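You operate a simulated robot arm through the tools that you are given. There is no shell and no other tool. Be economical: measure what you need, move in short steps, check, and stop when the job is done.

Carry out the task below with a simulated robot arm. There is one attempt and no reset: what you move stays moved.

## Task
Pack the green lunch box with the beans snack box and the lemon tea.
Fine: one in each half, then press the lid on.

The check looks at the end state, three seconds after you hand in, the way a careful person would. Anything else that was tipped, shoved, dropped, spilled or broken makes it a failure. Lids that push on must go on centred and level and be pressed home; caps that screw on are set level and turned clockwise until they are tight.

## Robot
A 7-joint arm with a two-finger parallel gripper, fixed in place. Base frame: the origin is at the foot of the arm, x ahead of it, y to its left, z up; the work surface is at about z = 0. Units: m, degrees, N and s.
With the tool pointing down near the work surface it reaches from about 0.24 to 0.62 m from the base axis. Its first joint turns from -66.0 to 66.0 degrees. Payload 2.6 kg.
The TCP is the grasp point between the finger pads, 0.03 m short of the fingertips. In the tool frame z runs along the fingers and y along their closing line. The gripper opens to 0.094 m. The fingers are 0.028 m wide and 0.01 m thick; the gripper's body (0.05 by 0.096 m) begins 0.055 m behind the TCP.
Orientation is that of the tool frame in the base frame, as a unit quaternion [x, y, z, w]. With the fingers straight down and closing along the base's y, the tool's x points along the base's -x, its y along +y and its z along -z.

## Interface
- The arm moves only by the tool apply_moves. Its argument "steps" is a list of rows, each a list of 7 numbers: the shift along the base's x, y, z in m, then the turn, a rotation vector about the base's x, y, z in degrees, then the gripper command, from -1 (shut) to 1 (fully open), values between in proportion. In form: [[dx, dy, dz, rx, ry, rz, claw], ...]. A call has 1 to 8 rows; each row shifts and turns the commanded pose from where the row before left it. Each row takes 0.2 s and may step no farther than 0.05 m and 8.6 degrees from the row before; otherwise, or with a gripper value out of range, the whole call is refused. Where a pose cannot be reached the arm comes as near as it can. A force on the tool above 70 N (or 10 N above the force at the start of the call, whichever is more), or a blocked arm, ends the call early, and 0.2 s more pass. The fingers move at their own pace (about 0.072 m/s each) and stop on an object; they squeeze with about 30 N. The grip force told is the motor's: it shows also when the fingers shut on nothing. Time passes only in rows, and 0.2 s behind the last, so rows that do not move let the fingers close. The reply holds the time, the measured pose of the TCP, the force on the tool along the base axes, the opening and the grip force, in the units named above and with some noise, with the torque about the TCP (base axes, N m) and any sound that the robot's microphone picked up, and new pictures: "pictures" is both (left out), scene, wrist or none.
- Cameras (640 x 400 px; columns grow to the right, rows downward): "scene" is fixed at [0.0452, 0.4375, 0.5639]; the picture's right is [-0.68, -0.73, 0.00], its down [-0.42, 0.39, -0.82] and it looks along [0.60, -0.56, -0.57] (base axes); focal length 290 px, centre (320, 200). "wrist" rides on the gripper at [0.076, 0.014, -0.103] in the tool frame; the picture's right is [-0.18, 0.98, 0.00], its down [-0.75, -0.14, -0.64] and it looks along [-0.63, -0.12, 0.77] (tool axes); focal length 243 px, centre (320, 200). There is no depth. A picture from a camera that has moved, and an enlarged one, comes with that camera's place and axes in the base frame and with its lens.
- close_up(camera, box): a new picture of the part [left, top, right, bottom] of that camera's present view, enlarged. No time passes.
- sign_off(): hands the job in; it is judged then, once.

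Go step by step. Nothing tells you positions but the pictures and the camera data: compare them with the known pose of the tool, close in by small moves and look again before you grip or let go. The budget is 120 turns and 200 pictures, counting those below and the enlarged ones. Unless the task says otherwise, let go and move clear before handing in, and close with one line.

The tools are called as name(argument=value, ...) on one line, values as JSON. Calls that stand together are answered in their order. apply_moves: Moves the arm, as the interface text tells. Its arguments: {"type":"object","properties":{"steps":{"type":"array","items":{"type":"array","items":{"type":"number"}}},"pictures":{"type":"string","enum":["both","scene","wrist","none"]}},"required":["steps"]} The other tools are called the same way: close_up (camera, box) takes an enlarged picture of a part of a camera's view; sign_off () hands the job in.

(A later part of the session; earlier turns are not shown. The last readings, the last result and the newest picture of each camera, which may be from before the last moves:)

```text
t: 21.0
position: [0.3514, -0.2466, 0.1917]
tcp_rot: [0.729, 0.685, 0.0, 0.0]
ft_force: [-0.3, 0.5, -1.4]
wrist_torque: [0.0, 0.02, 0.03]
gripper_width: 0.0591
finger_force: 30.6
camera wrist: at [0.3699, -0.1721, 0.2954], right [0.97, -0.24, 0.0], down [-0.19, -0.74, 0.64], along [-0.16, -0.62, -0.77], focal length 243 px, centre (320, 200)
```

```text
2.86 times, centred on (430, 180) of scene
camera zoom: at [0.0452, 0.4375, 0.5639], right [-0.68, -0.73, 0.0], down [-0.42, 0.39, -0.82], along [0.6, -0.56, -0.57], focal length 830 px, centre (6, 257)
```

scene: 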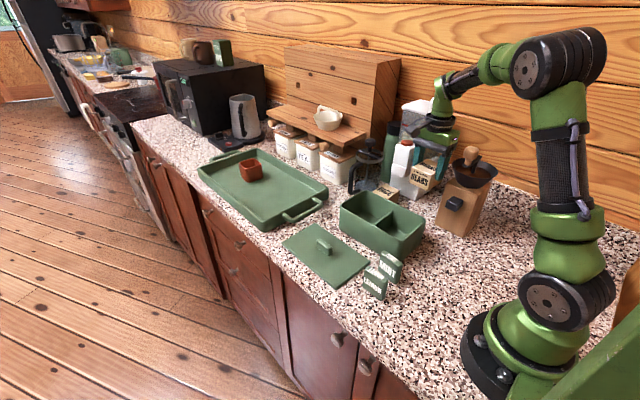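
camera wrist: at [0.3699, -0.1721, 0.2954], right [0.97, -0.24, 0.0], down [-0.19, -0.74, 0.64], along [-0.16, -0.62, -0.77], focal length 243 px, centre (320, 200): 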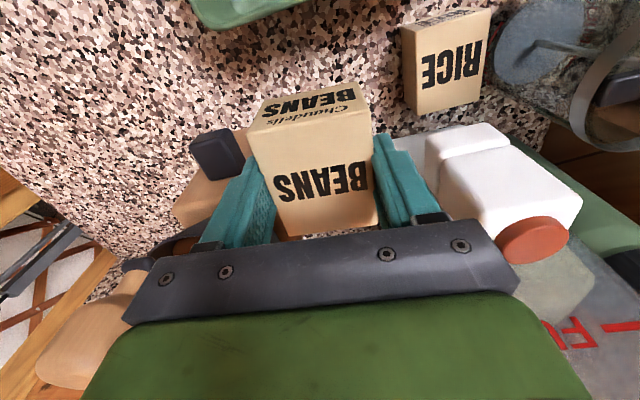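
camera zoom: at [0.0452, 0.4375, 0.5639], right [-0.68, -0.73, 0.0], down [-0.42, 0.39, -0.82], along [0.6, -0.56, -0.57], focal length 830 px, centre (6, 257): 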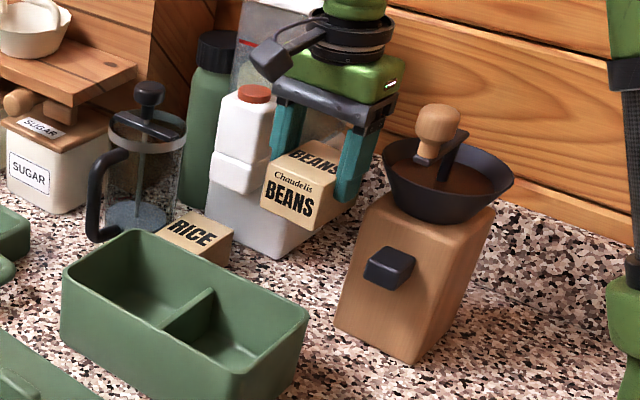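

Secure. Move it over the box, squaring the yaw.

apply_moves(steps=[[0, 0.03, 0.01, 0, 0, 3.5, -1], [0, 0.045, 0, 0, 0, 0, -1], [0.02, 0.04, 0, 0, 0, 0, -1], [0.03, 0.015, 0, 0, 0, 0, -1], [0.03, 0, 0, 0, 0, 0, -1], [0, 0, 0, 0, 0, 0, -1]])

close_up(camera="scene", box=[320, 130, 460, 270])

close_up(camera="wrist", box=[160, 0, 480, 200])

```text
t: 22.4
position: [0.4278, -0.1141, 0.2026]
tcp_rot: [0.708, 0.706, 0.0, 0.001]
ft_force: [0.2, 0.1, -1.4]
wrist_torque: [0.02, -0.02, -0.02]
gripper_width: 0.0593
finger_force: 29.9
camera wrist: at [0.4433, -0.0389, 0.3053], right [0.98, -0.19, 0.0], down [-0.14, -0.75, 0.64], along [-0.12, -0.63, -0.77], focal length 243 px, centre (320, 200)
```

scene: 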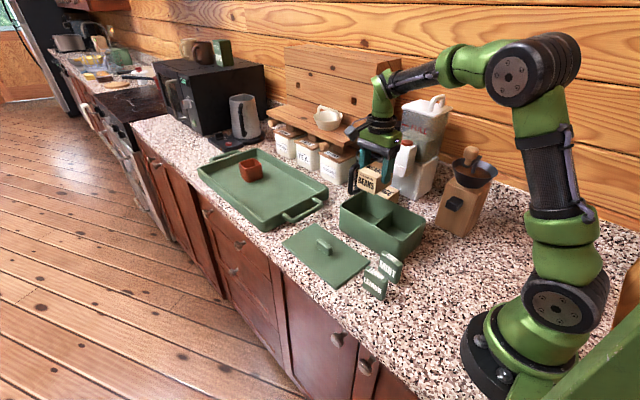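
wrist: 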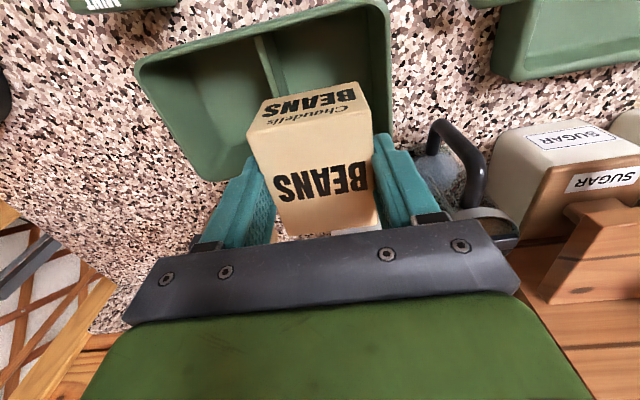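

```text
2.86 times, centred on (390, 200) of scene
camera zoom: at [0.0452, 0.4375, 0.5639], right [-0.68, -0.73, 0.0], down [-0.42, 0.39, -0.82], along [0.6, -0.56, -0.57], focal length 830 px, centre (120, 200)
```

zoom: 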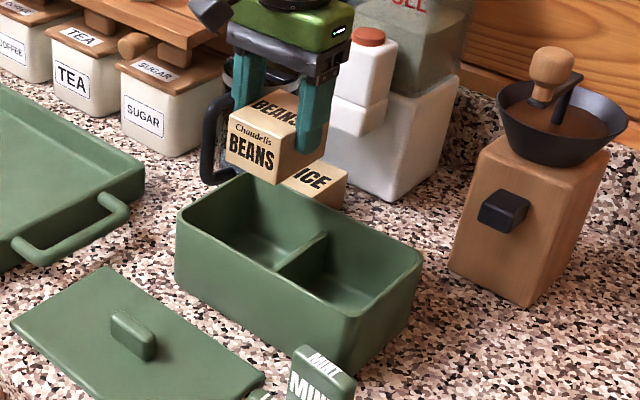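

```text
2.00 times, centred on (320, 100) of wrist
camera zoom: at [0.4433, -0.0389, 0.3053], right [0.98, -0.19, 0.0], down [-0.14, -0.75, 0.64], along [-0.12, -0.63, -0.77], focal length 485 px, centre (320, 400)
```

zoom: 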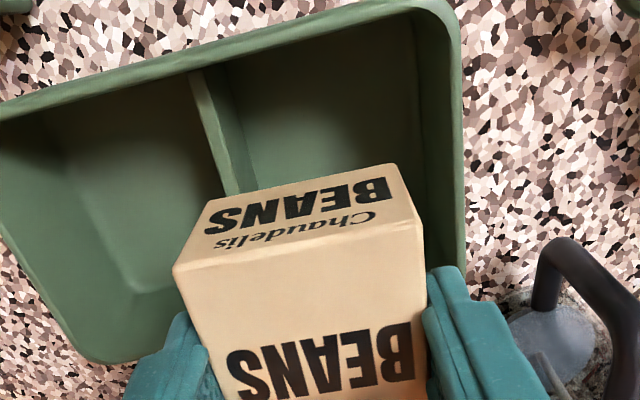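

The x-fit with fingers would be tight (≈3 mm per side). Turning the tool back +90° puts the fingers along y, where there is more room, and the beans' long side along x still fits. I'll do that.

apply_moves(steps=[[0, 0, 0.01, 0, 0, 8.5, -1], [0, 0, 0, 0, 0, 8.5, -1], [0, 0, 0, 0, 0, 8.5, -1], [0, 0, 0, 0, 0, 8.5, -1], [0, 0, 0, 0, 0, 8.5, -1], [0, 0, 0, 0, 0, 8.5, -1], [0, 0, 0, 0, 0, 8.5, -1], [0, 0, 0, 0, 0, 8.5, -1]], pictures="none")

apply_moves(steps=[[0.004, 0.004, 0, 0, 0, 8.5, -1], [0.004, 0.002, 0, 0, 0, 8.5, -1], [0.003, 0, 0, 0, 0, 5, -1], [0, 0, 0, 0, 0, 0, -1]])

close_up(camera="wrist", box=[160, 0, 480, 200])

close_up(camera="scene", box=[320, 130, 460, 270])

```text
t: 24.2
position: [0.4325, -0.1148, 0.2142]
tcp_rot: [0.19, 0.982, -0.001, 0.0]
ft_force: [-0.3, -0.7, -1.2]
wrist_torque: [-0.04, -0.01, -0.04]
gripper_width: 0.0593
finger_force: 29.6
```

```text
t: 25.2
position: [0.4443, -0.1105, 0.2151]
tcp_rot: [0.001, 1.0, -0.001, 0.0]
ft_force: [0.0, 1.4, -0.6]
wrist_torque: [-0.03, 0.01, -0.03]
gripper_width: 0.0592
finger_force: 30.3
camera wrist: at [0.3681, -0.0966, 0.3174], right [0.18, 0.98, 0.0], down [0.75, -0.14, 0.64], along [0.63, -0.12, -0.77], focal length 243 px, centre (320, 200)
```

scene: 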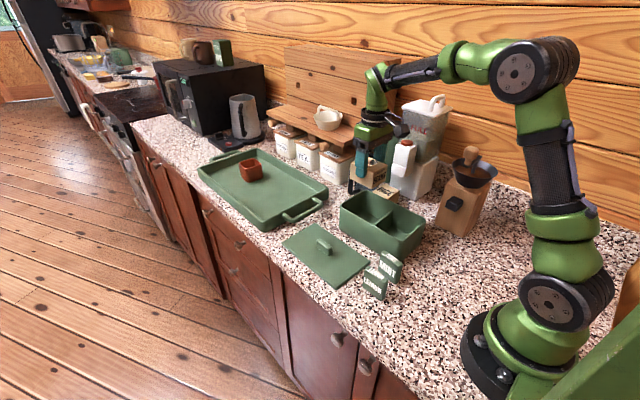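
wrist: 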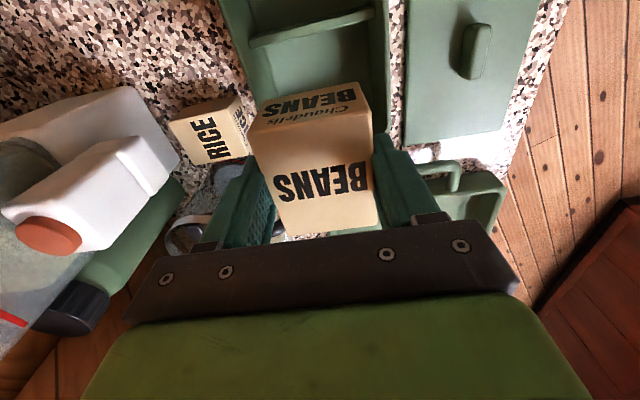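

```text
2.00 times, centred on (320, 100) of wrist
camera zoom: at [0.3681, -0.0966, 0.3174], right [0.18, 0.98, 0.0], down [0.75, -0.14, 0.64], along [0.63, -0.12, -0.77], focal length 485 px, centre (320, 400)
```

zoom: 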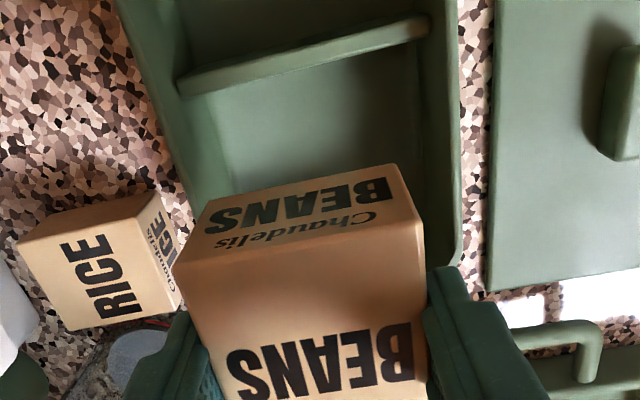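

```text
2.86 times, centred on (390, 200) of scene
camera zoom: at [0.0452, 0.4375, 0.5639], right [-0.68, -0.73, 0.0], down [-0.42, 0.39, -0.82], along [0.6, -0.56, -0.57], focal length 830 px, centre (120, 200)
```

zoom: 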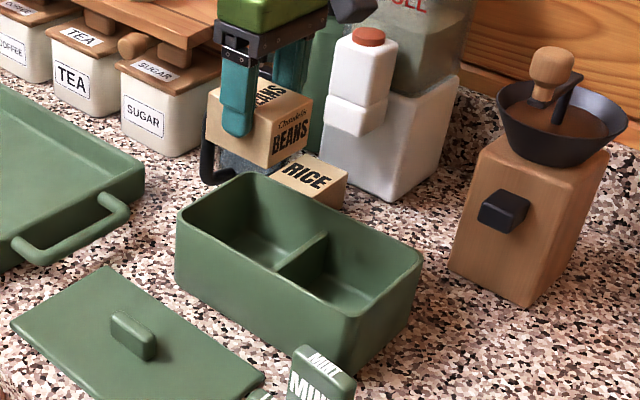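

Fingers now along y. Shift to x≈0.435 and lower until just above the rim, then check.

apply_moves(steps=[[-0.009, 0.002, 0, 0, 0, 0, -1], [0, 0, -0.03, 0, 0, 0, -1], [0, 0, -0.03, 0, 0, 0, -1], [0, 0, 0, 0, 0, 0, -1]])

close_up(camera="wrist", box=[160, 0, 480, 200])

close_up(camera="scene", box=[330, 150, 430, 260])

```text
t: 26.2
position: [0.4338, -0.1094, 0.1556]
tcp_rot: [0.0, 1.0, 0.0, 0.0]
ft_force: [0.2, -0.2, -1.4]
wrist_torque: [-0.02, 0.04, -0.04]
gripper_width: 0.0594
finger_force: 30.4
camera wrist: at [0.359, -0.0951, 0.2578], right [0.18, 0.98, 0.0], down [0.75, -0.14, 0.64], along [0.63, -0.12, -0.77], focal length 243 px, centre (320, 200)
```

scene: 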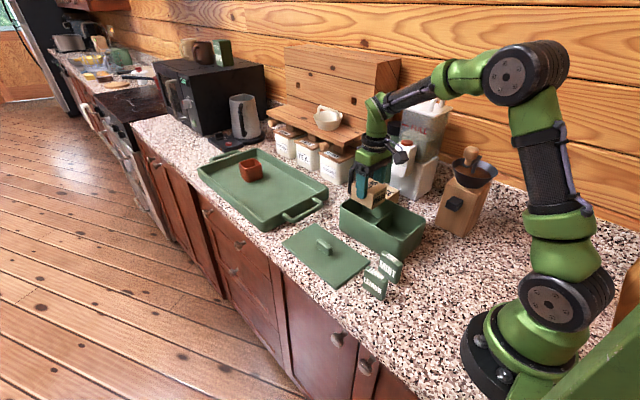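
wrist: 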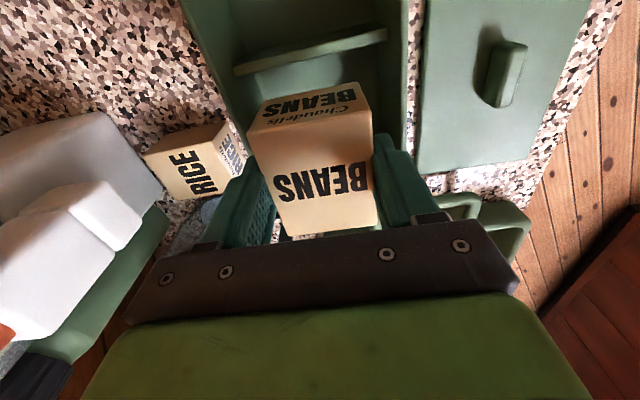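

```text
2.00 times, centred on (320, 100) of wrist
camera zoom: at [0.359, -0.0951, 0.2578], right [0.18, 0.98, 0.0], down [0.75, -0.14, 0.64], along [0.63, -0.12, -0.77], focal length 485 px, centre (320, 400)
```

zoom: 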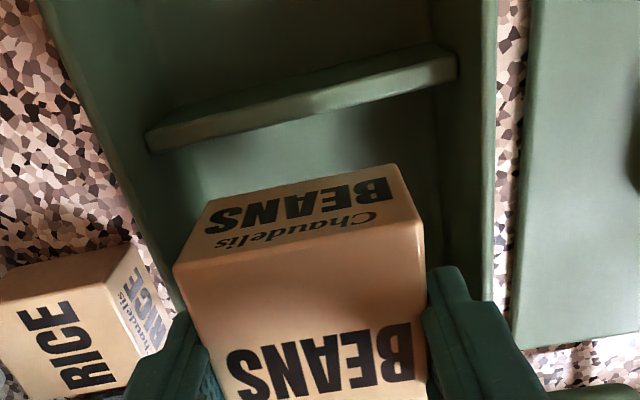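

```text
3.64 times, centred on (380, 205) of scene
camera zoom: at [0.0452, 0.4375, 0.5639], right [-0.68, -0.73, 0.0], down [-0.42, 0.39, -0.82], along [0.6, -0.56, -0.57], focal length 1056 px, centre (102, 182)
```

zoom: 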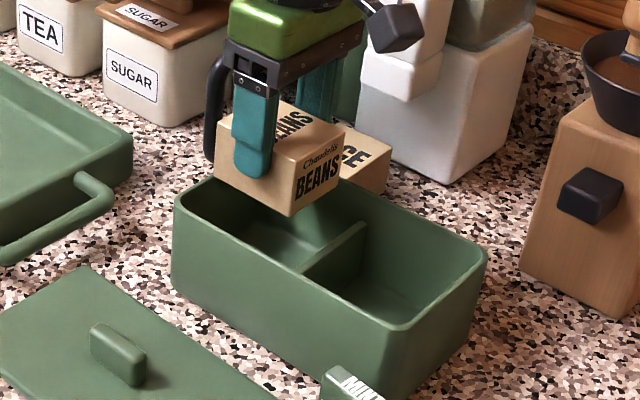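

Near face ≈12 mm beyond the divider; shift back 4 mm to centre and lower into the far half.

apply_moves(steps=[[-0.004, 0.001, -0.01, 0, 0, 0, -1], [0, 0, -0.02, 0, 0, 0, -1], [0, 0, -0.02, 0, 0, 0, -1], [0, 0, 0, 0, 0, 0, -1]])

close_up(camera="wrist", box=[160, 0, 480, 200])

close_up(camera="scene", box=[330, 150, 430, 260])

```text
t: 27.2
position: [0.4304, -0.106, 0.1044]
tcp_rot: [0.001, 1.0, 0.0, 0.0]
ft_force: [-0.6, 0.2, -1.1]
wrist_torque: [0.0, 0.04, -0.01]
gripper_width: 0.0591
finger_force: 30.1
camera wrist: at [0.3544, -0.0925, 0.2066], right [0.19, 0.98, 0.0], down [0.75, -0.14, 0.64], along [0.63, -0.12, -0.77], focal length 243 px, centre (320, 200)
```

scene: 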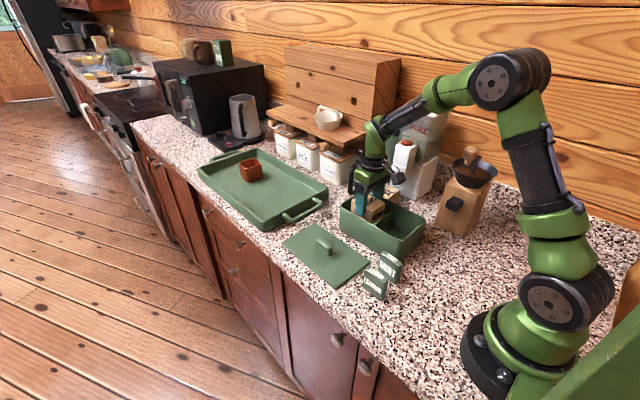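
wrist: 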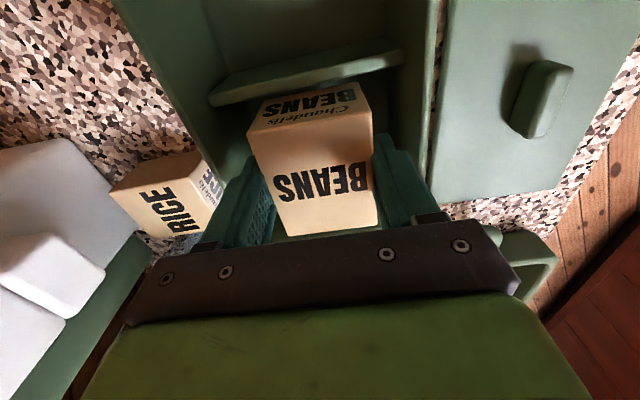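

```text
2.00 times, centred on (320, 100) of wrist
camera zoom: at [0.3544, -0.0925, 0.2066], right [0.19, 0.98, 0.0], down [0.75, -0.14, 0.64], along [0.63, -0.12, -0.77], focal length 485 px, centre (320, 400)
```

zoom: 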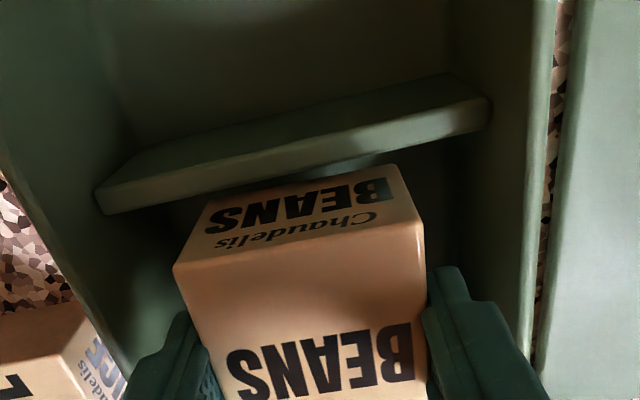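

```text
3.64 times, centred on (380, 205) of scene
camera zoom: at [0.0452, 0.4375, 0.5639], right [-0.68, -0.73, 0.0], down [-0.42, 0.39, -0.82], along [0.6, -0.56, -0.57], focal length 1056 px, centre (102, 182)
```

zoom: 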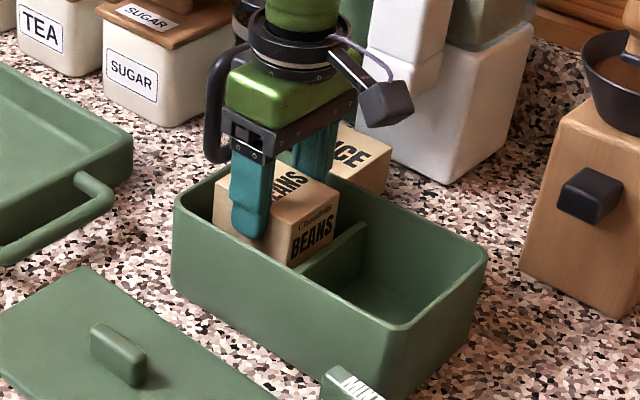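

It's inside with clearance. Lower gently to the floor.

apply_moves(steps=[[0, 0, -0.015, 0, 0, 0, -1], [0, 0, -0.015, 0, 0, 0, -1], [0, 0, -0.006, 0, 0, 0, -1], [0, 0, 0, 0, 0, 0, -1]], pictures="wrist")

```text
t: 28.2
position: [0.4299, -0.1048, 0.0691]
tcp_rot: [-0.001, 1.0, 0.0, 0.0]
ft_force: [0.3, 0.3, -1.7]
wrist_torque: [-0.01, 0.0, 0.01]
gripper_width: 0.0595
finger_force: 29.5
camera wrist: at [0.3542, -0.0919, 0.1715], right [0.18, 0.98, 0.0], down [0.75, -0.14, 0.64], along [0.63, -0.12, -0.77], focal length 243 px, centre (320, 200)
```

wrist: 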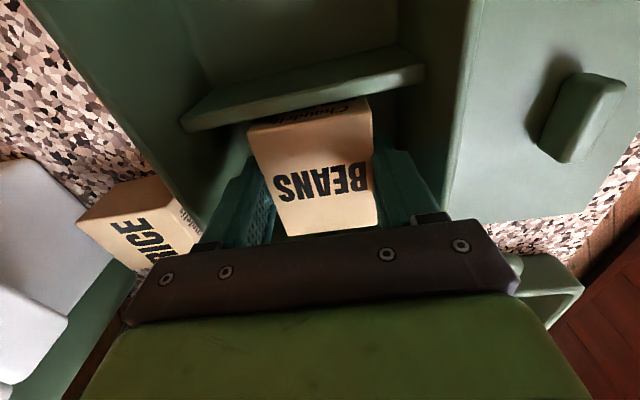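

apply_moves(steps=[[0, -0.002, -0.004, 0, 0, 0, -1], [0, 0, -0.003, 0, 0, 0, -1], [0, 0, 0, 0, 0, 0, -1]], pictures="none")

```text
t: 29.0
position: [0.4303, -0.1071, 0.0612]
tcp_rot: [0.001, 1.0, 0.0, 0.0]
ft_force: [-0.7, 0.5, -1.8]
wrist_torque: [0.0, 0.03, -0.02]
gripper_width: 0.0594
finger_force: 30.5
```

apply_moves(steps=[[0, 0, -0.002, 0, 0, 0, -1], [0, 0, -0.001, 0, 0, 0, -1], [0, 0, 0, 0, 0, 0, -1]], pictures="none")

```text
t: 29.8
position: [0.4311, -0.1068, 0.0616]
tcp_rot: [0.002, 1.0, 0.0, 0.002]
ft_force: [-15.4, 4.1, 43.4]
wrist_torque: [0.11, 0.87, -0.11]
gripper_width: 0.0596
finger_force: 30.1
```

Touchdown. Ease off and open slightly, then withdraw.

apply_moves(steps=[[0, 0, 0.002, 0, 0, 0, -1], [0, 0, 0, 0, 0, 0, 0.5], [0, 0, 0, 0, 0, 0, 0.5], [0, 0, 0.02, 0, 0, 0, 0.5], [0, 0, 0.04, 0, 0, 0, 0.5], [0, 0, 0.05, 0, 0, 0, 0.5], [0, 0, 0.04, 0, 0, 0, 0.5], [0, 0, 0, 0, 0, 0, 0.5]])

close_up(camera="wrist", box=[160, 0, 480, 200])

close_up(camera="scene", box=[320, 170, 440, 310])

```text
t: 31.6
position: [0.4298, -0.1116, 0.214]
tcp_rot: [-0.001, 1.0, 0.001, 0.0]
ft_force: [-0.1, -0.3, 0.3]
wrist_torque: [0.0, -0.01, 0.02]
gripper_width: 0.0704
finger_force: 0.1
camera wrist: at [0.3544, -0.0979, 0.3151], right [0.18, 0.98, 0.0], down [0.75, -0.14, 0.64], along [0.63, -0.12, -0.77], focal length 243 px, centre (320, 200)
```

scene: 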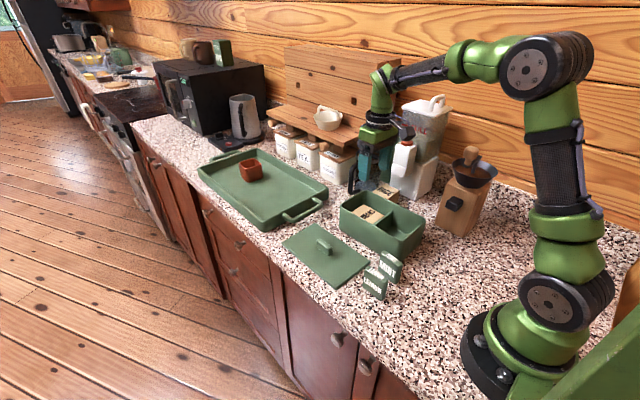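
wrist: 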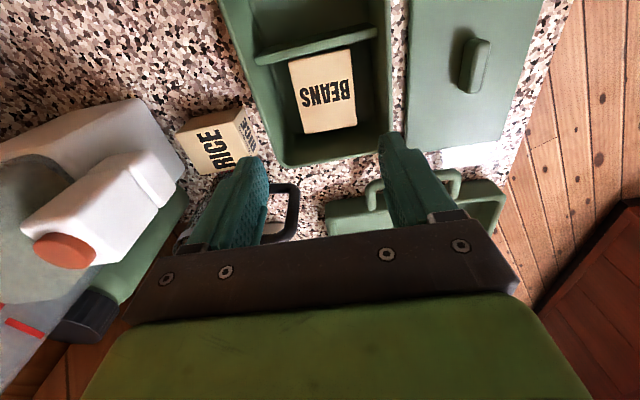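

```text
2.00 times, centred on (320, 100) of wrist
camera zoom: at [0.3544, -0.0979, 0.3151], right [0.18, 0.98, 0.0], down [0.75, -0.14, 0.64], along [0.63, -0.12, -0.77], focal length 485 px, centre (320, 400)
```

zoom: 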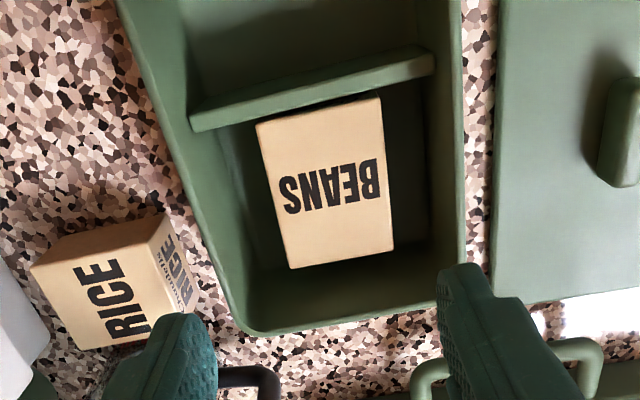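

```text
2.86 times, centred on (380, 240) of scene
camera zoom: at [0.0452, 0.4375, 0.5639], right [-0.68, -0.73, 0.0], down [-0.42, 0.39, -0.82], along [0.6, -0.56, -0.57], focal length 830 px, centre (149, 86)
```

zoom: 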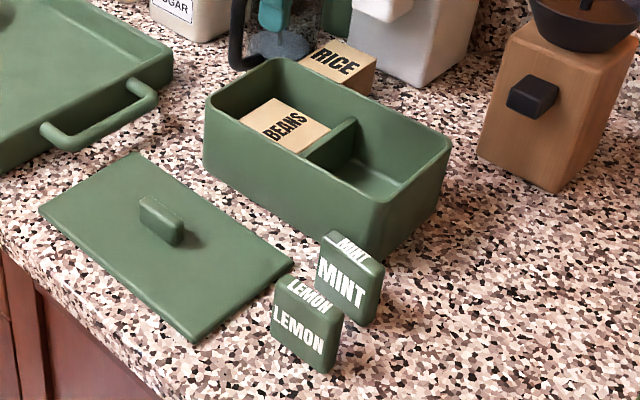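

Beans sit in the far half. Now to the lemon tea.

apply_moves(steps=[[-0.03, 0.03, 0.02, 0, 0, 0, 1], [-0.03, 0.035, 0.01, 0, 0, 0, 1], [-0.03, 0.035, 0, 0, 0, 0, 1], [-0.025, 0.03, 0, 0, 0, 0, 1], [-0.02, 0.02, 0, 0, 0, 0, 1], [-0.01, 0, 0, 0, 0, 0, 1], [0, 0, 0, 0, 0, 0, 1]])

close_up(camera="wrist", box=[200, 0, 440, 150])

close_up(camera="scene", box=[345, 235, 425, 315])

```text
t: 33.2
position: [0.2855, 0.0416, 0.2416]
tcp_rot: [0.001, 1.0, 0.001, 0.0]
ft_force: [0.7, 0.7, 0.7]
wrist_torque: [0.01, 0.0, 0.0]
gripper_width: 0.0942
finger_force: 0.0
camera wrist: at [0.2095, 0.0543, 0.3437], right [0.19, 0.98, 0.0], down [0.75, -0.14, 0.64], along [0.63, -0.12, -0.77], focal length 243 px, centre (320, 200)
```

scene: 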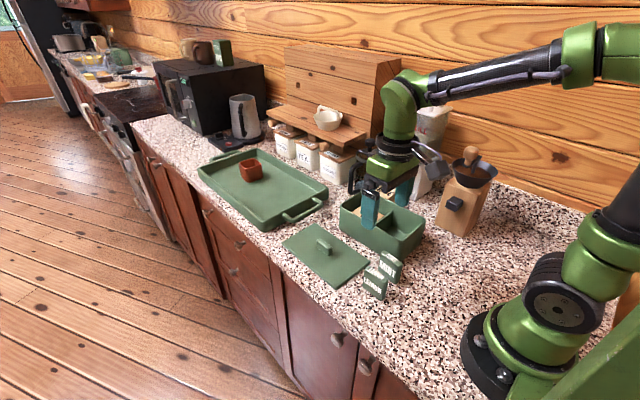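
wrist: 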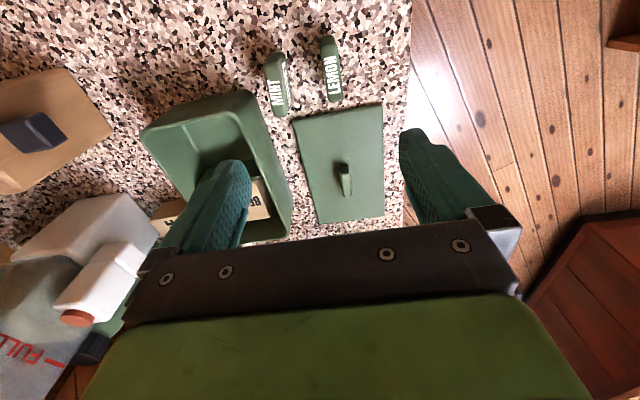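

```text
2.67 times, centred on (320, 75) of wrist
camera zoom: at [0.2095, 0.0543, 0.3437], right [0.19, 0.98, 0.0], down [0.75, -0.14, 0.64], along [0.63, -0.12, -0.77], focal length 647 px, centre (320, 533)
```

zoom: 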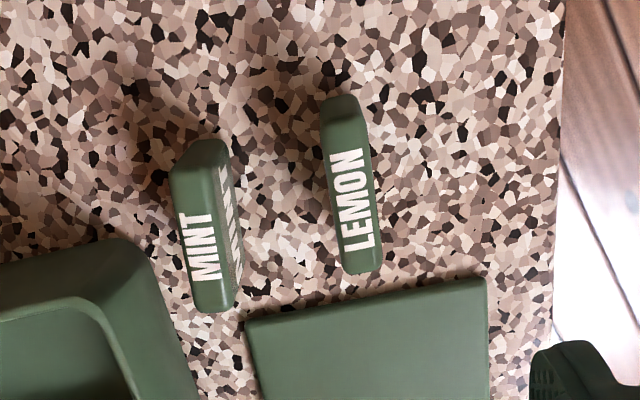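

```text
5.00 times, centred on (385, 275) of scene
camera zoom: at [0.0451, 0.4375, 0.5639], right [-0.68, -0.73, 0.0], down [-0.42, 0.39, -0.82], along [0.6, -0.56, -0.57], focal length 1452 px, centre (-5, -175)
```

zoom: 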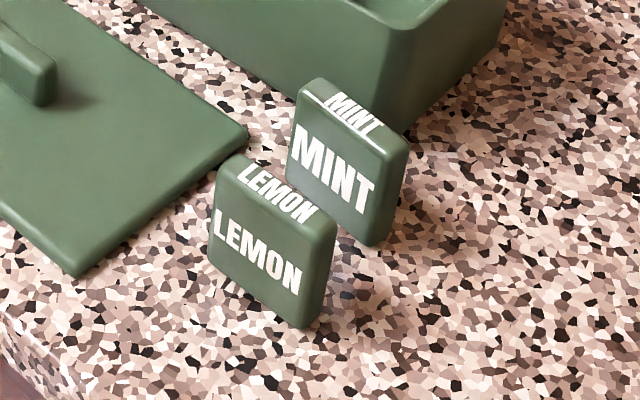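

Lemon box is about 55 mm long in x, ~18 mm thin, centred near (0.275, 0.054); mint is 45 mm away, so I'll use a narrower opening.

apply_moves(steps=[[-0.01, 0.012, 0, 0, 0, 0, -0.04], [0, 0, -0.04, 0, 0, 0, -0.04], [0, 0, -0.04, 0, 0, 0, -0.04], [0, 0, -0.04, 0, 0, 0, -0.04], [0, 0, 0, 0, 0, 0, -0.04]])

close_up(camera="wrist", box=[200, 0, 440, 200])

close_up(camera="scene", box=[335, 205, 435, 315])

```text
t: 34.4
position: [0.2765, 0.0546, 0.1206]
tcp_rot: [0.001, 1.0, 0.0, 0.0]
ft_force: [0.2, 0.2, -0.6]
wrist_torque: [0.0, -0.05, -0.03]
gripper_width: 0.0448
finger_force: 0.0
camera wrist: at [0.2007, 0.0681, 0.2233], right [0.19, 0.98, 0.0], down [0.75, -0.14, 0.64], along [0.63, -0.12, -0.77], focal length 243 px, centre (320, 200)
```

scene: 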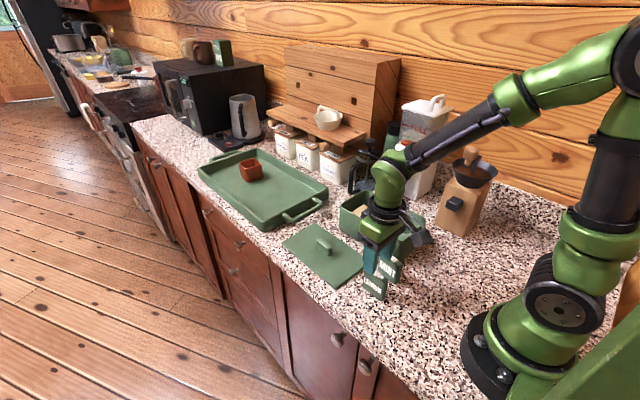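
wrist: 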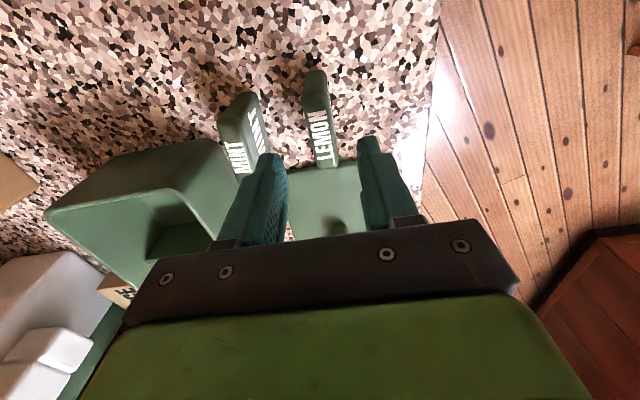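

```text
2.00 times, centred on (320, 100) of wrist
camera zoom: at [0.2007, 0.0681, 0.2233], right [0.19, 0.98, 0.0], down [0.75, -0.14, 0.64], along [0.63, -0.12, -0.77], focal length 485 px, centre (320, 400)
```

zoom: 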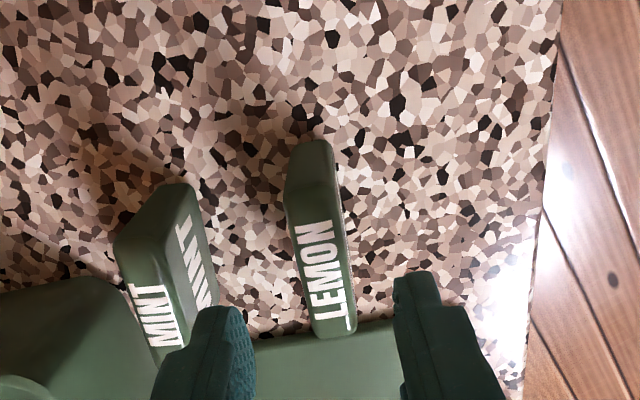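

```text
3.64 times, centred on (385, 260) of scene
camera zoom: at [0.0452, 0.4375, 0.5639], right [-0.68, -0.73, 0.0], down [-0.42, 0.39, -0.82], along [0.6, -0.56, -0.57], focal length 1056 px, centre (84, -18)
```

zoom: 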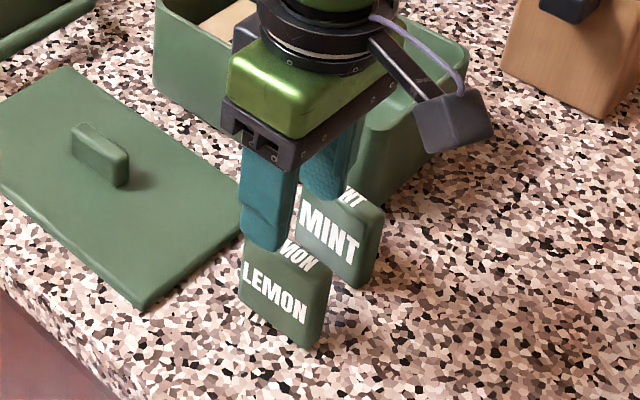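

Aligned. Lower around the lemon.

apply_moves(steps=[[0.001, 0, -0.03, 0, 0, 0, -0.04], [0, 0, -0.03, 0, 0, 0, -0.04], [0, 0, 0, 0, 0, 0, -0.04]])

close_up(camera="scene", box=[335, 205, 435, 315])

close_up(camera="wrist", box=[200, 40, 440, 240])

```text
t: 35.2
position: [0.279, 0.055, 0.0618]
tcp_rot: [0.001, 1.0, 0.0, 0.0]
ft_force: [-1.4, -1.0, 0.6]
wrist_torque: [-0.01, -0.01, -0.03]
gripper_width: 0.0447
finger_force: 0.1
camera wrist: at [0.203, 0.0683, 0.1638], right [0.19, 0.98, 0.0], down [0.75, -0.14, 0.64], along [0.63, -0.12, -0.77], focal length 243 px, centre (320, 200)
```

scene: 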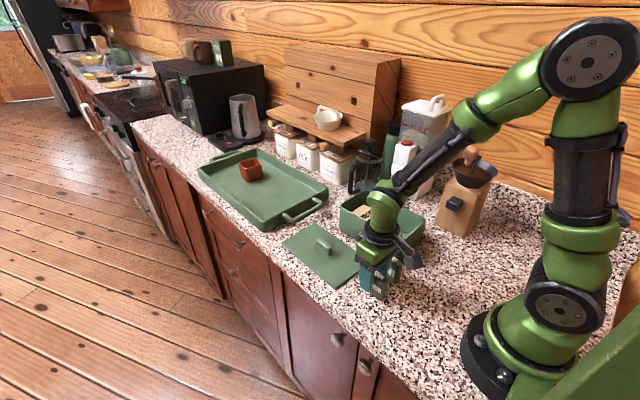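
wrist: 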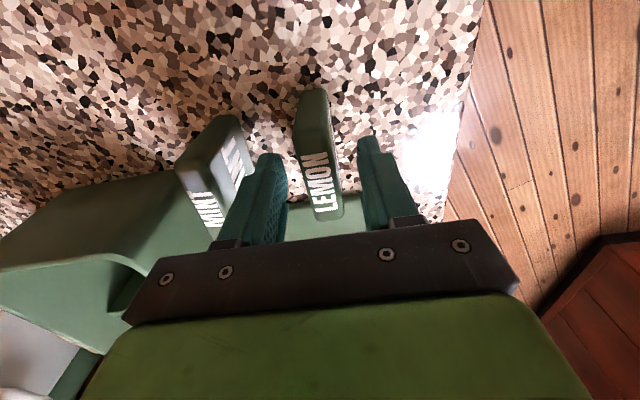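

```text
3.64 times, centred on (385, 260) of scene
camera zoom: at [0.0452, 0.4375, 0.5639], right [-0.68, -0.73, 0.0], down [-0.42, 0.39, -0.82], along [0.6, -0.56, -0.57], focal length 1056 px, centre (84, -18)
```

zoom: 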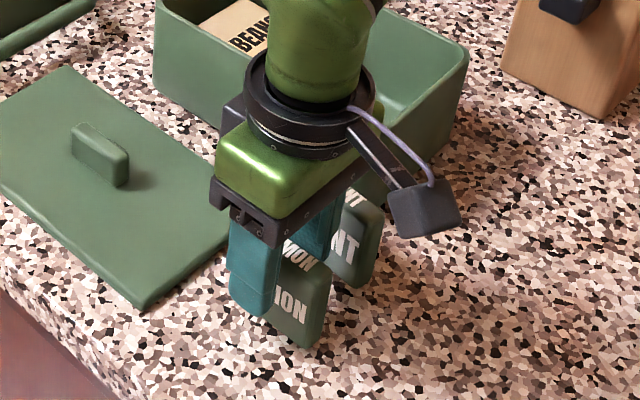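

```text
2.00 times, centred on (320, 140) of wrist
camera zoom: at [0.203, 0.0683, 0.1638], right [0.19, 0.98, 0.0], down [0.75, -0.14, 0.64], along [0.63, -0.12, -0.77], focal length 485 px, centre (320, 320)
```

zoom: 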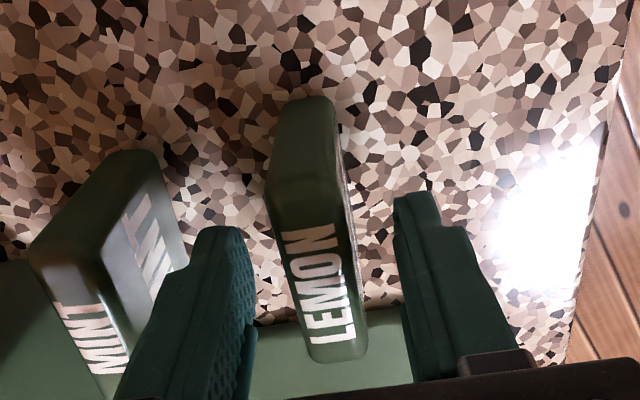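

Lemon is centred between the fingers, mint clear. Lower 8 mm and close.

apply_moves(steps=[[0, -0.001, -0.01, 0, 0, 0, -0.04], [0, 0, 0, 0, 0, 0, -1], [0, 0, 0, 0, 0, 0, -1], [0, 0, 0, 0, 0, 0, -1]], pictures="none")

apply_moves(steps=[[0, 0, 0.01, 0, 0, 0, -1], [0, 0, 0.03, 0, 0, 0, -1], [0, 0, 0.04, 0, 0, 0, -1], [0, 0, 0.04, 0, 0, 0, -1], [0, 0, 0.03, 0, 0, 0, -1], [0, 0, 0, 0, 0, 0, -1]])

close_up(camera="scene", box=[335, 165, 435, 315])

```text
t: 36.2
position: [0.2772, 0.0542, 0.0511]
tcp_rot: [0.001, 1.0, 0.0, 0.0]
ft_force: [0.2, -0.9, 3.6]
wrist_torque: [-0.05, 0.0, 0.0]
gripper_width: 0.0212
finger_force: 29.9
```

```text
t: 37.6
position: [0.2774, 0.0533, 0.2]
tcp_rot: [0.0, 1.0, 0.001, 0.0]
ft_force: [0.0, -0.2, -0.6]
wrist_torque: [-0.01, -0.01, 0.01]
gripper_width: 0.0211
finger_force: 30.1
camera wrist: at [0.2007, 0.0656, 0.3034], right [0.18, 0.98, 0.0], down [0.75, -0.14, 0.64], along [0.63, -0.12, -0.77], focal length 243 px, centre (320, 200)
```

scene: 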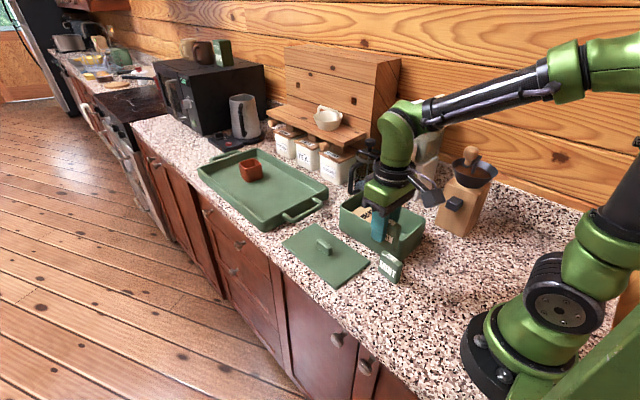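
wrist: 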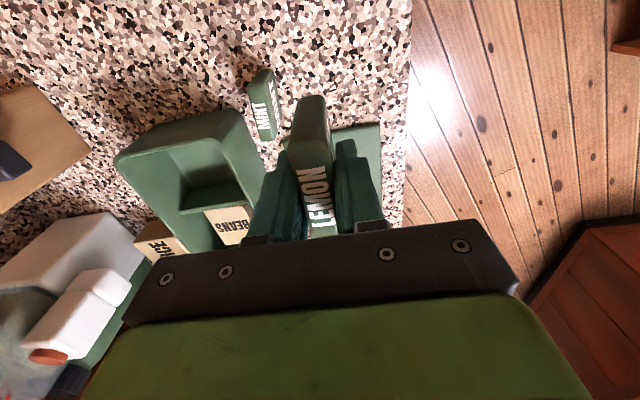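

```text
2.67 times, centred on (385, 240) of scene
camera zoom: at [0.0452, 0.4375, 0.5639], right [-0.68, -0.73, 0.0], down [-0.42, 0.39, -0.82], along [0.6, -0.56, -0.57], focal length 775 px, centre (147, 93)
```

zoom: 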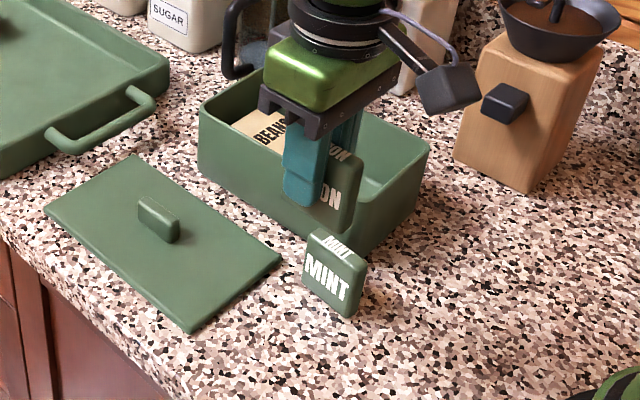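

Lemon held (21 mm); mint undisturbed. Move over the near half at (0.338, -0.108).

apply_moves(steps=[[0.015, -0.04, 0, 0, 0, 0, -1], [0.015, -0.04, 0, 0, 0, 0, -1], [0.015, -0.04, 0, 0, 0, 0, -1], [0.015, -0.041, 0, 0, 0, 0, -1], [0, 0, -0.04, 0, 0, 0, -1], [0, 0, 0, 0, 0, 0, -1]])

close_up(camera="scene", box=[335, 150, 435, 270])

close_up(camera="wrist", box=[160, 0, 480, 200])

```text
t: 39.0
position: [0.3378, -0.1062, 0.1582]
tcp_rot: [0.001, 1.0, 0.0, 0.0]
ft_force: [0.4, -0.5, 0.0]
wrist_torque: [0.01, 0.04, 0.01]
gripper_width: 0.0212
finger_force: 29.6
camera wrist: at [0.2621, -0.092, 0.2616], right [0.18, 0.98, 0.0], down [0.75, -0.14, 0.64], along [0.63, -0.12, -0.77], focal length 243 px, centre (320, 200)
```

scene: 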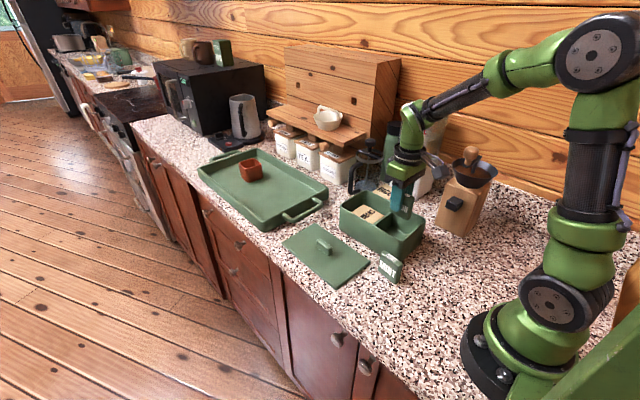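
wrist: 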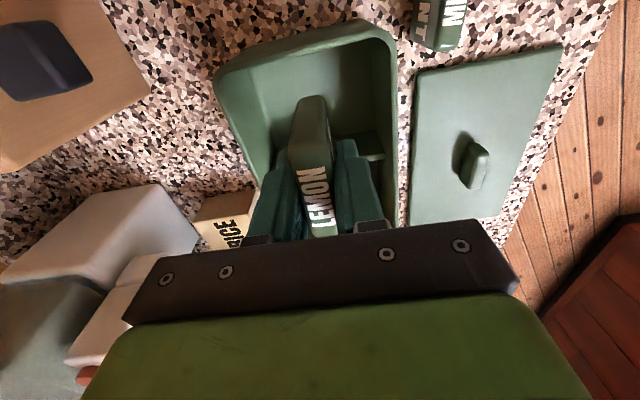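

```text
3.33 times, centred on (385, 210) of scene
camera zoom: at [0.0452, 0.4375, 0.5639], right [-0.68, -0.73, 0.0], down [-0.42, 0.39, -0.82], along [0.6, -0.56, -0.57], focal length 968 px, centre (103, 167)
```

zoom: 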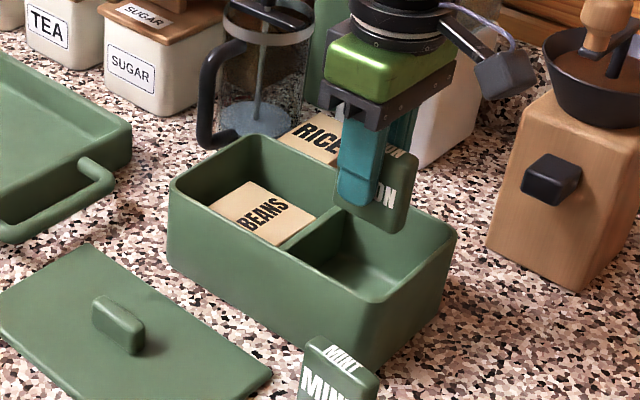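

```text
2.00 times, centred on (320, 100) of wrist
camera zoom: at [0.2621, -0.092, 0.2616], right [0.18, 0.98, 0.0], down [0.75, -0.14, 0.64], along [0.63, -0.12, -0.77], focal length 485 px, centre (320, 400)
```

zoom: 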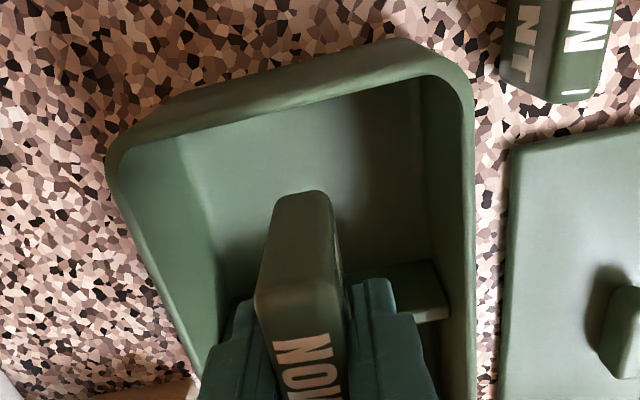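

Centred over the near half. Lower.

apply_moves(steps=[[0, 0, -0.03, 0, 0, 0, -1], [0, 0, -0.03, 0, 0, 0, -1], [0, 0, -0.02, 0, 0, 0, -1], [0, 0, -0.015, 0, 0, 0, -1], [0, 0, 0, 0, 0, 0, -1]])

```text
t: 40.2
position: [0.3372, -0.1059, 0.0636]
tcp_rot: [0.001, 1.0, 0.0, 0.0]
ft_force: [-0.3, 0.4, -0.3]
wrist_torque: [0.01, -0.04, 0.0]
gripper_width: 0.0213
finger_force: 30.4
camera wrist: at [0.2615, -0.0926, 0.167], right [0.19, 0.98, 0.0], down [0.75, -0.14, 0.64], along [0.63, -0.12, -0.77], focal length 243 px, centre (320, 200)
```

scene: 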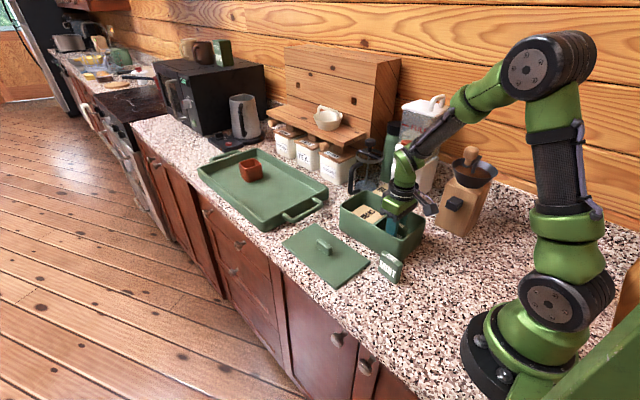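
wrist: 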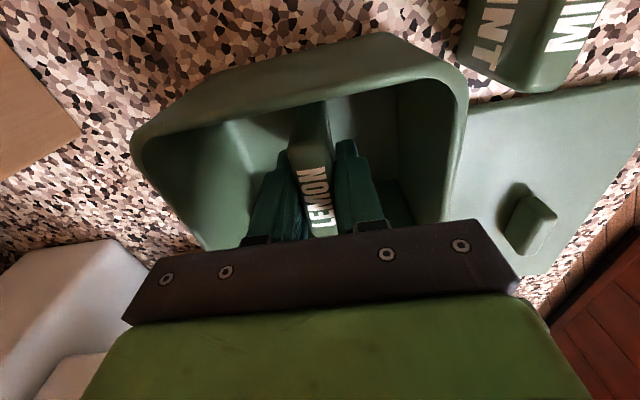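

apply_moves(steps=[[0, 0, -0.003, 0, 0, 0, -1], [0, 0, -0.002, 0, 0, 0, -1], [0, 0, 0, 0, 0, 0, -1]], pictures="none")

```text
t: 41.0
position: [0.3375, -0.1071, 0.0604]
tcp_rot: [0.001, 1.0, 0.0, 0.0]
ft_force: [-0.3, 0.6, -0.7]
wrist_torque: [-0.03, -0.02, 0.0]
gripper_width: 0.0215
finger_force: 30.2
```

apply_moves(steps=[[0, 0, -0.002, 0, 0, 0, -1], [0, 0, -0.001, 0, 0, 0, -1], [0, 0, 0, 0, 0, 0, -1]], pictures="none")

```text
t: 41.8
position: [0.3361, -0.1062, 0.0576]
tcp_rot: [0.001, 1.0, 0.001, 0.0]
ft_force: [-0.2, -0.4, -0.4]
wrist_torque: [0.02, -0.01, -0.01]
gripper_width: 0.0216
finger_force: 30.0
```

apply_moves(steps=[[0, 0, -0.0015, 0, 0, 0, -1], [0, 0, 0, 0, 0, 0, -1]], pictures="none")

```text
t: 42.4
position: [0.3371, -0.1075, 0.0561]
tcp_rot: [0.001, 1.0, 0.0, 0.001]
ft_force: [-5.1, 4.1, 21.3]
wrist_torque: [0.14, 0.32, 0.0]
gripper_width: 0.0209
finger_force: 30.2
```

Touchdown. Ease off, release, and rise.

apply_moves(steps=[[0, 0, 0.001, 0, 0, 0, -1], [0, 0, 0, 0, 0, 0, 0], [0, 0, 0, 0, 0, 0, 0], [0, 0, 0.02, 0, 0, 0, 0], [0, 0, 0.04, 0, 0, 0, 0], [0, 0, 0.05, 0, 0, 0, 0], [0, 0, 0.05, 0, 0, 0, 0], [0, 0, 0, 0, 0, 0, 0]])

close_up(camera="scene", box=[320, 150, 440, 310])

close_up(camera="wrist", box=[160, 0, 480, 200])

```text
t: 44.2
position: [0.335, -0.1101, 0.2195]
tcp_rot: [0.0, 1.0, 0.0, 0.0]
ft_force: [0.9, 0.4, 0.5]
wrist_torque: [0.0, 0.0, 0.02]
gripper_width: 0.0471
finger_force: 0.0
camera wrist: at [0.2602, -0.0972, 0.3223], right [0.18, 0.98, 0.0], down [0.75, -0.14, 0.64], along [0.63, -0.12, -0.77], focal length 243 px, centre (320, 200)
```

scene: 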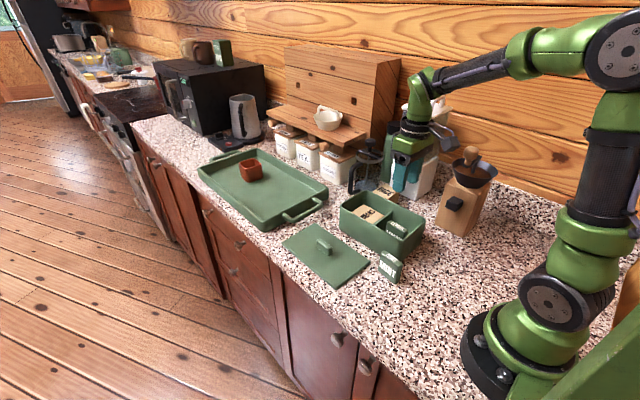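
wrist: 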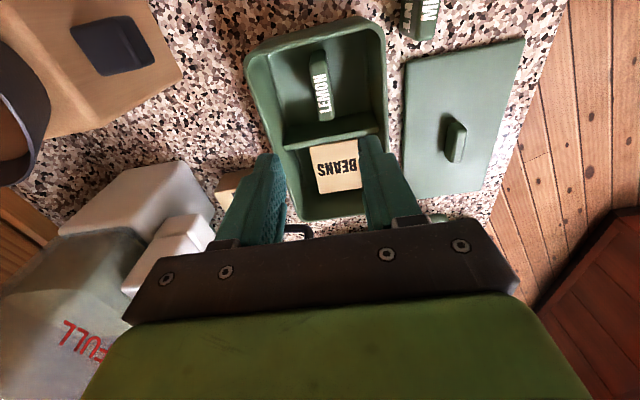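

```text
2.50 times, centred on (380, 230) of scene
camera zoom: at [0.0452, 0.4375, 0.5639], right [-0.68, -0.73, 0.0], down [-0.42, 0.39, -0.82], along [0.6, -0.56, -0.57], focal length 726 px, centre (170, 125)
```

zoom: 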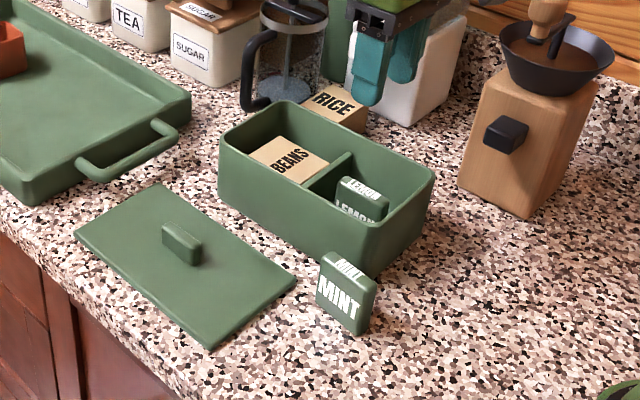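

```text
2.00 times, centred on (320, 100) of wrist
camera zoom: at [0.2602, -0.0972, 0.3223], right [0.18, 0.98, 0.0], down [0.75, -0.14, 0.64], along [0.63, -0.12, -0.77], focal length 485 px, centre (320, 400)
```

zoom: 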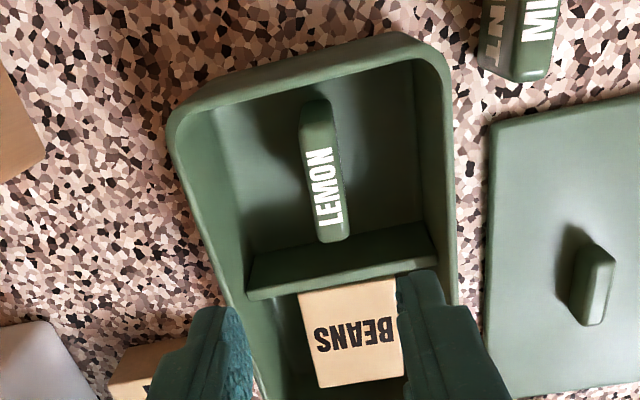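

Both items are in. I'll check whether the box has moved by re-taking the same crop as at the start, and measure its rim from above.

apply_moves(steps=[[0.0, 0, 0.045, 0, 0, 0, 1], [0, 0, 0.045, 0, 0, 0, 1], [0.01, 0, 0.03, 0, 0, 0, 1], [0, 0, 0, 0, 0, 0, 1]], pictures="none")

close_up(camera="scene", box=[335, 150, 435, 250])

close_up(camera="wrist", box=[220, 0, 460, 170])

```text
t: 45.2
position: [0.346, -0.1088, 0.3383]
tcp_rot: [0.0, 1.0, 0.0, 0.0]
ft_force: [0.2, 0.7, -0.5]
wrist_torque: [-0.01, -0.03, 0.01]
gripper_width: 0.0937
finger_force: 0.0
```

```text
4.00 times, centred on (385, 200) of scene
camera zoom: at [0.0452, 0.4375, 0.5639], right [-0.68, -0.73, 0.0], down [-0.42, 0.39, -0.82], along [0.6, -0.56, -0.57], focal length 1162 px, centre (60, 200)
```

zoom: 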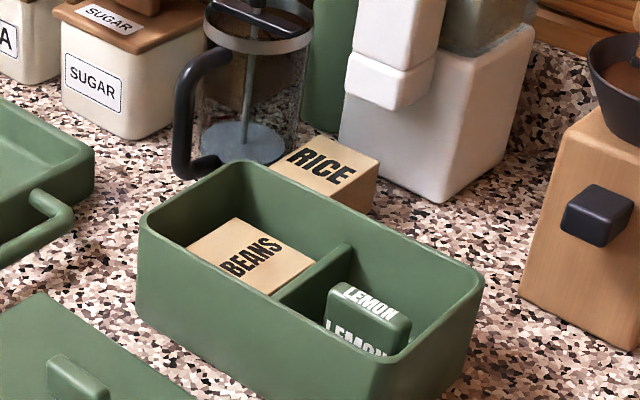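

```text
2.35 times, centred on (340, 85) of wrist
camera zoom: at [0.2702, -0.0953, 0.4404], right [0.18, 0.98, 0.0], down [0.75, -0.14, 0.64], along [0.63, -0.12, -0.77], focal length 571 px, centre (273, 471)
```

zoom: 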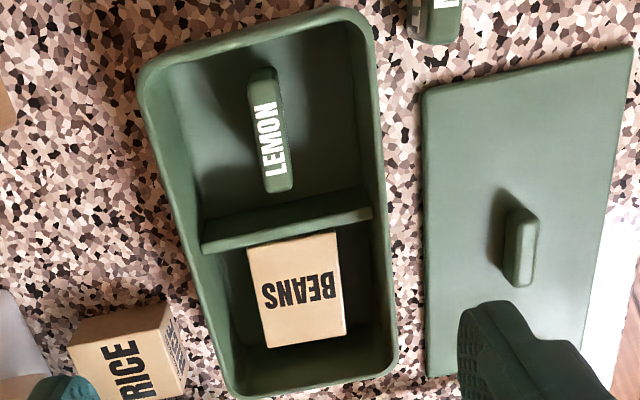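

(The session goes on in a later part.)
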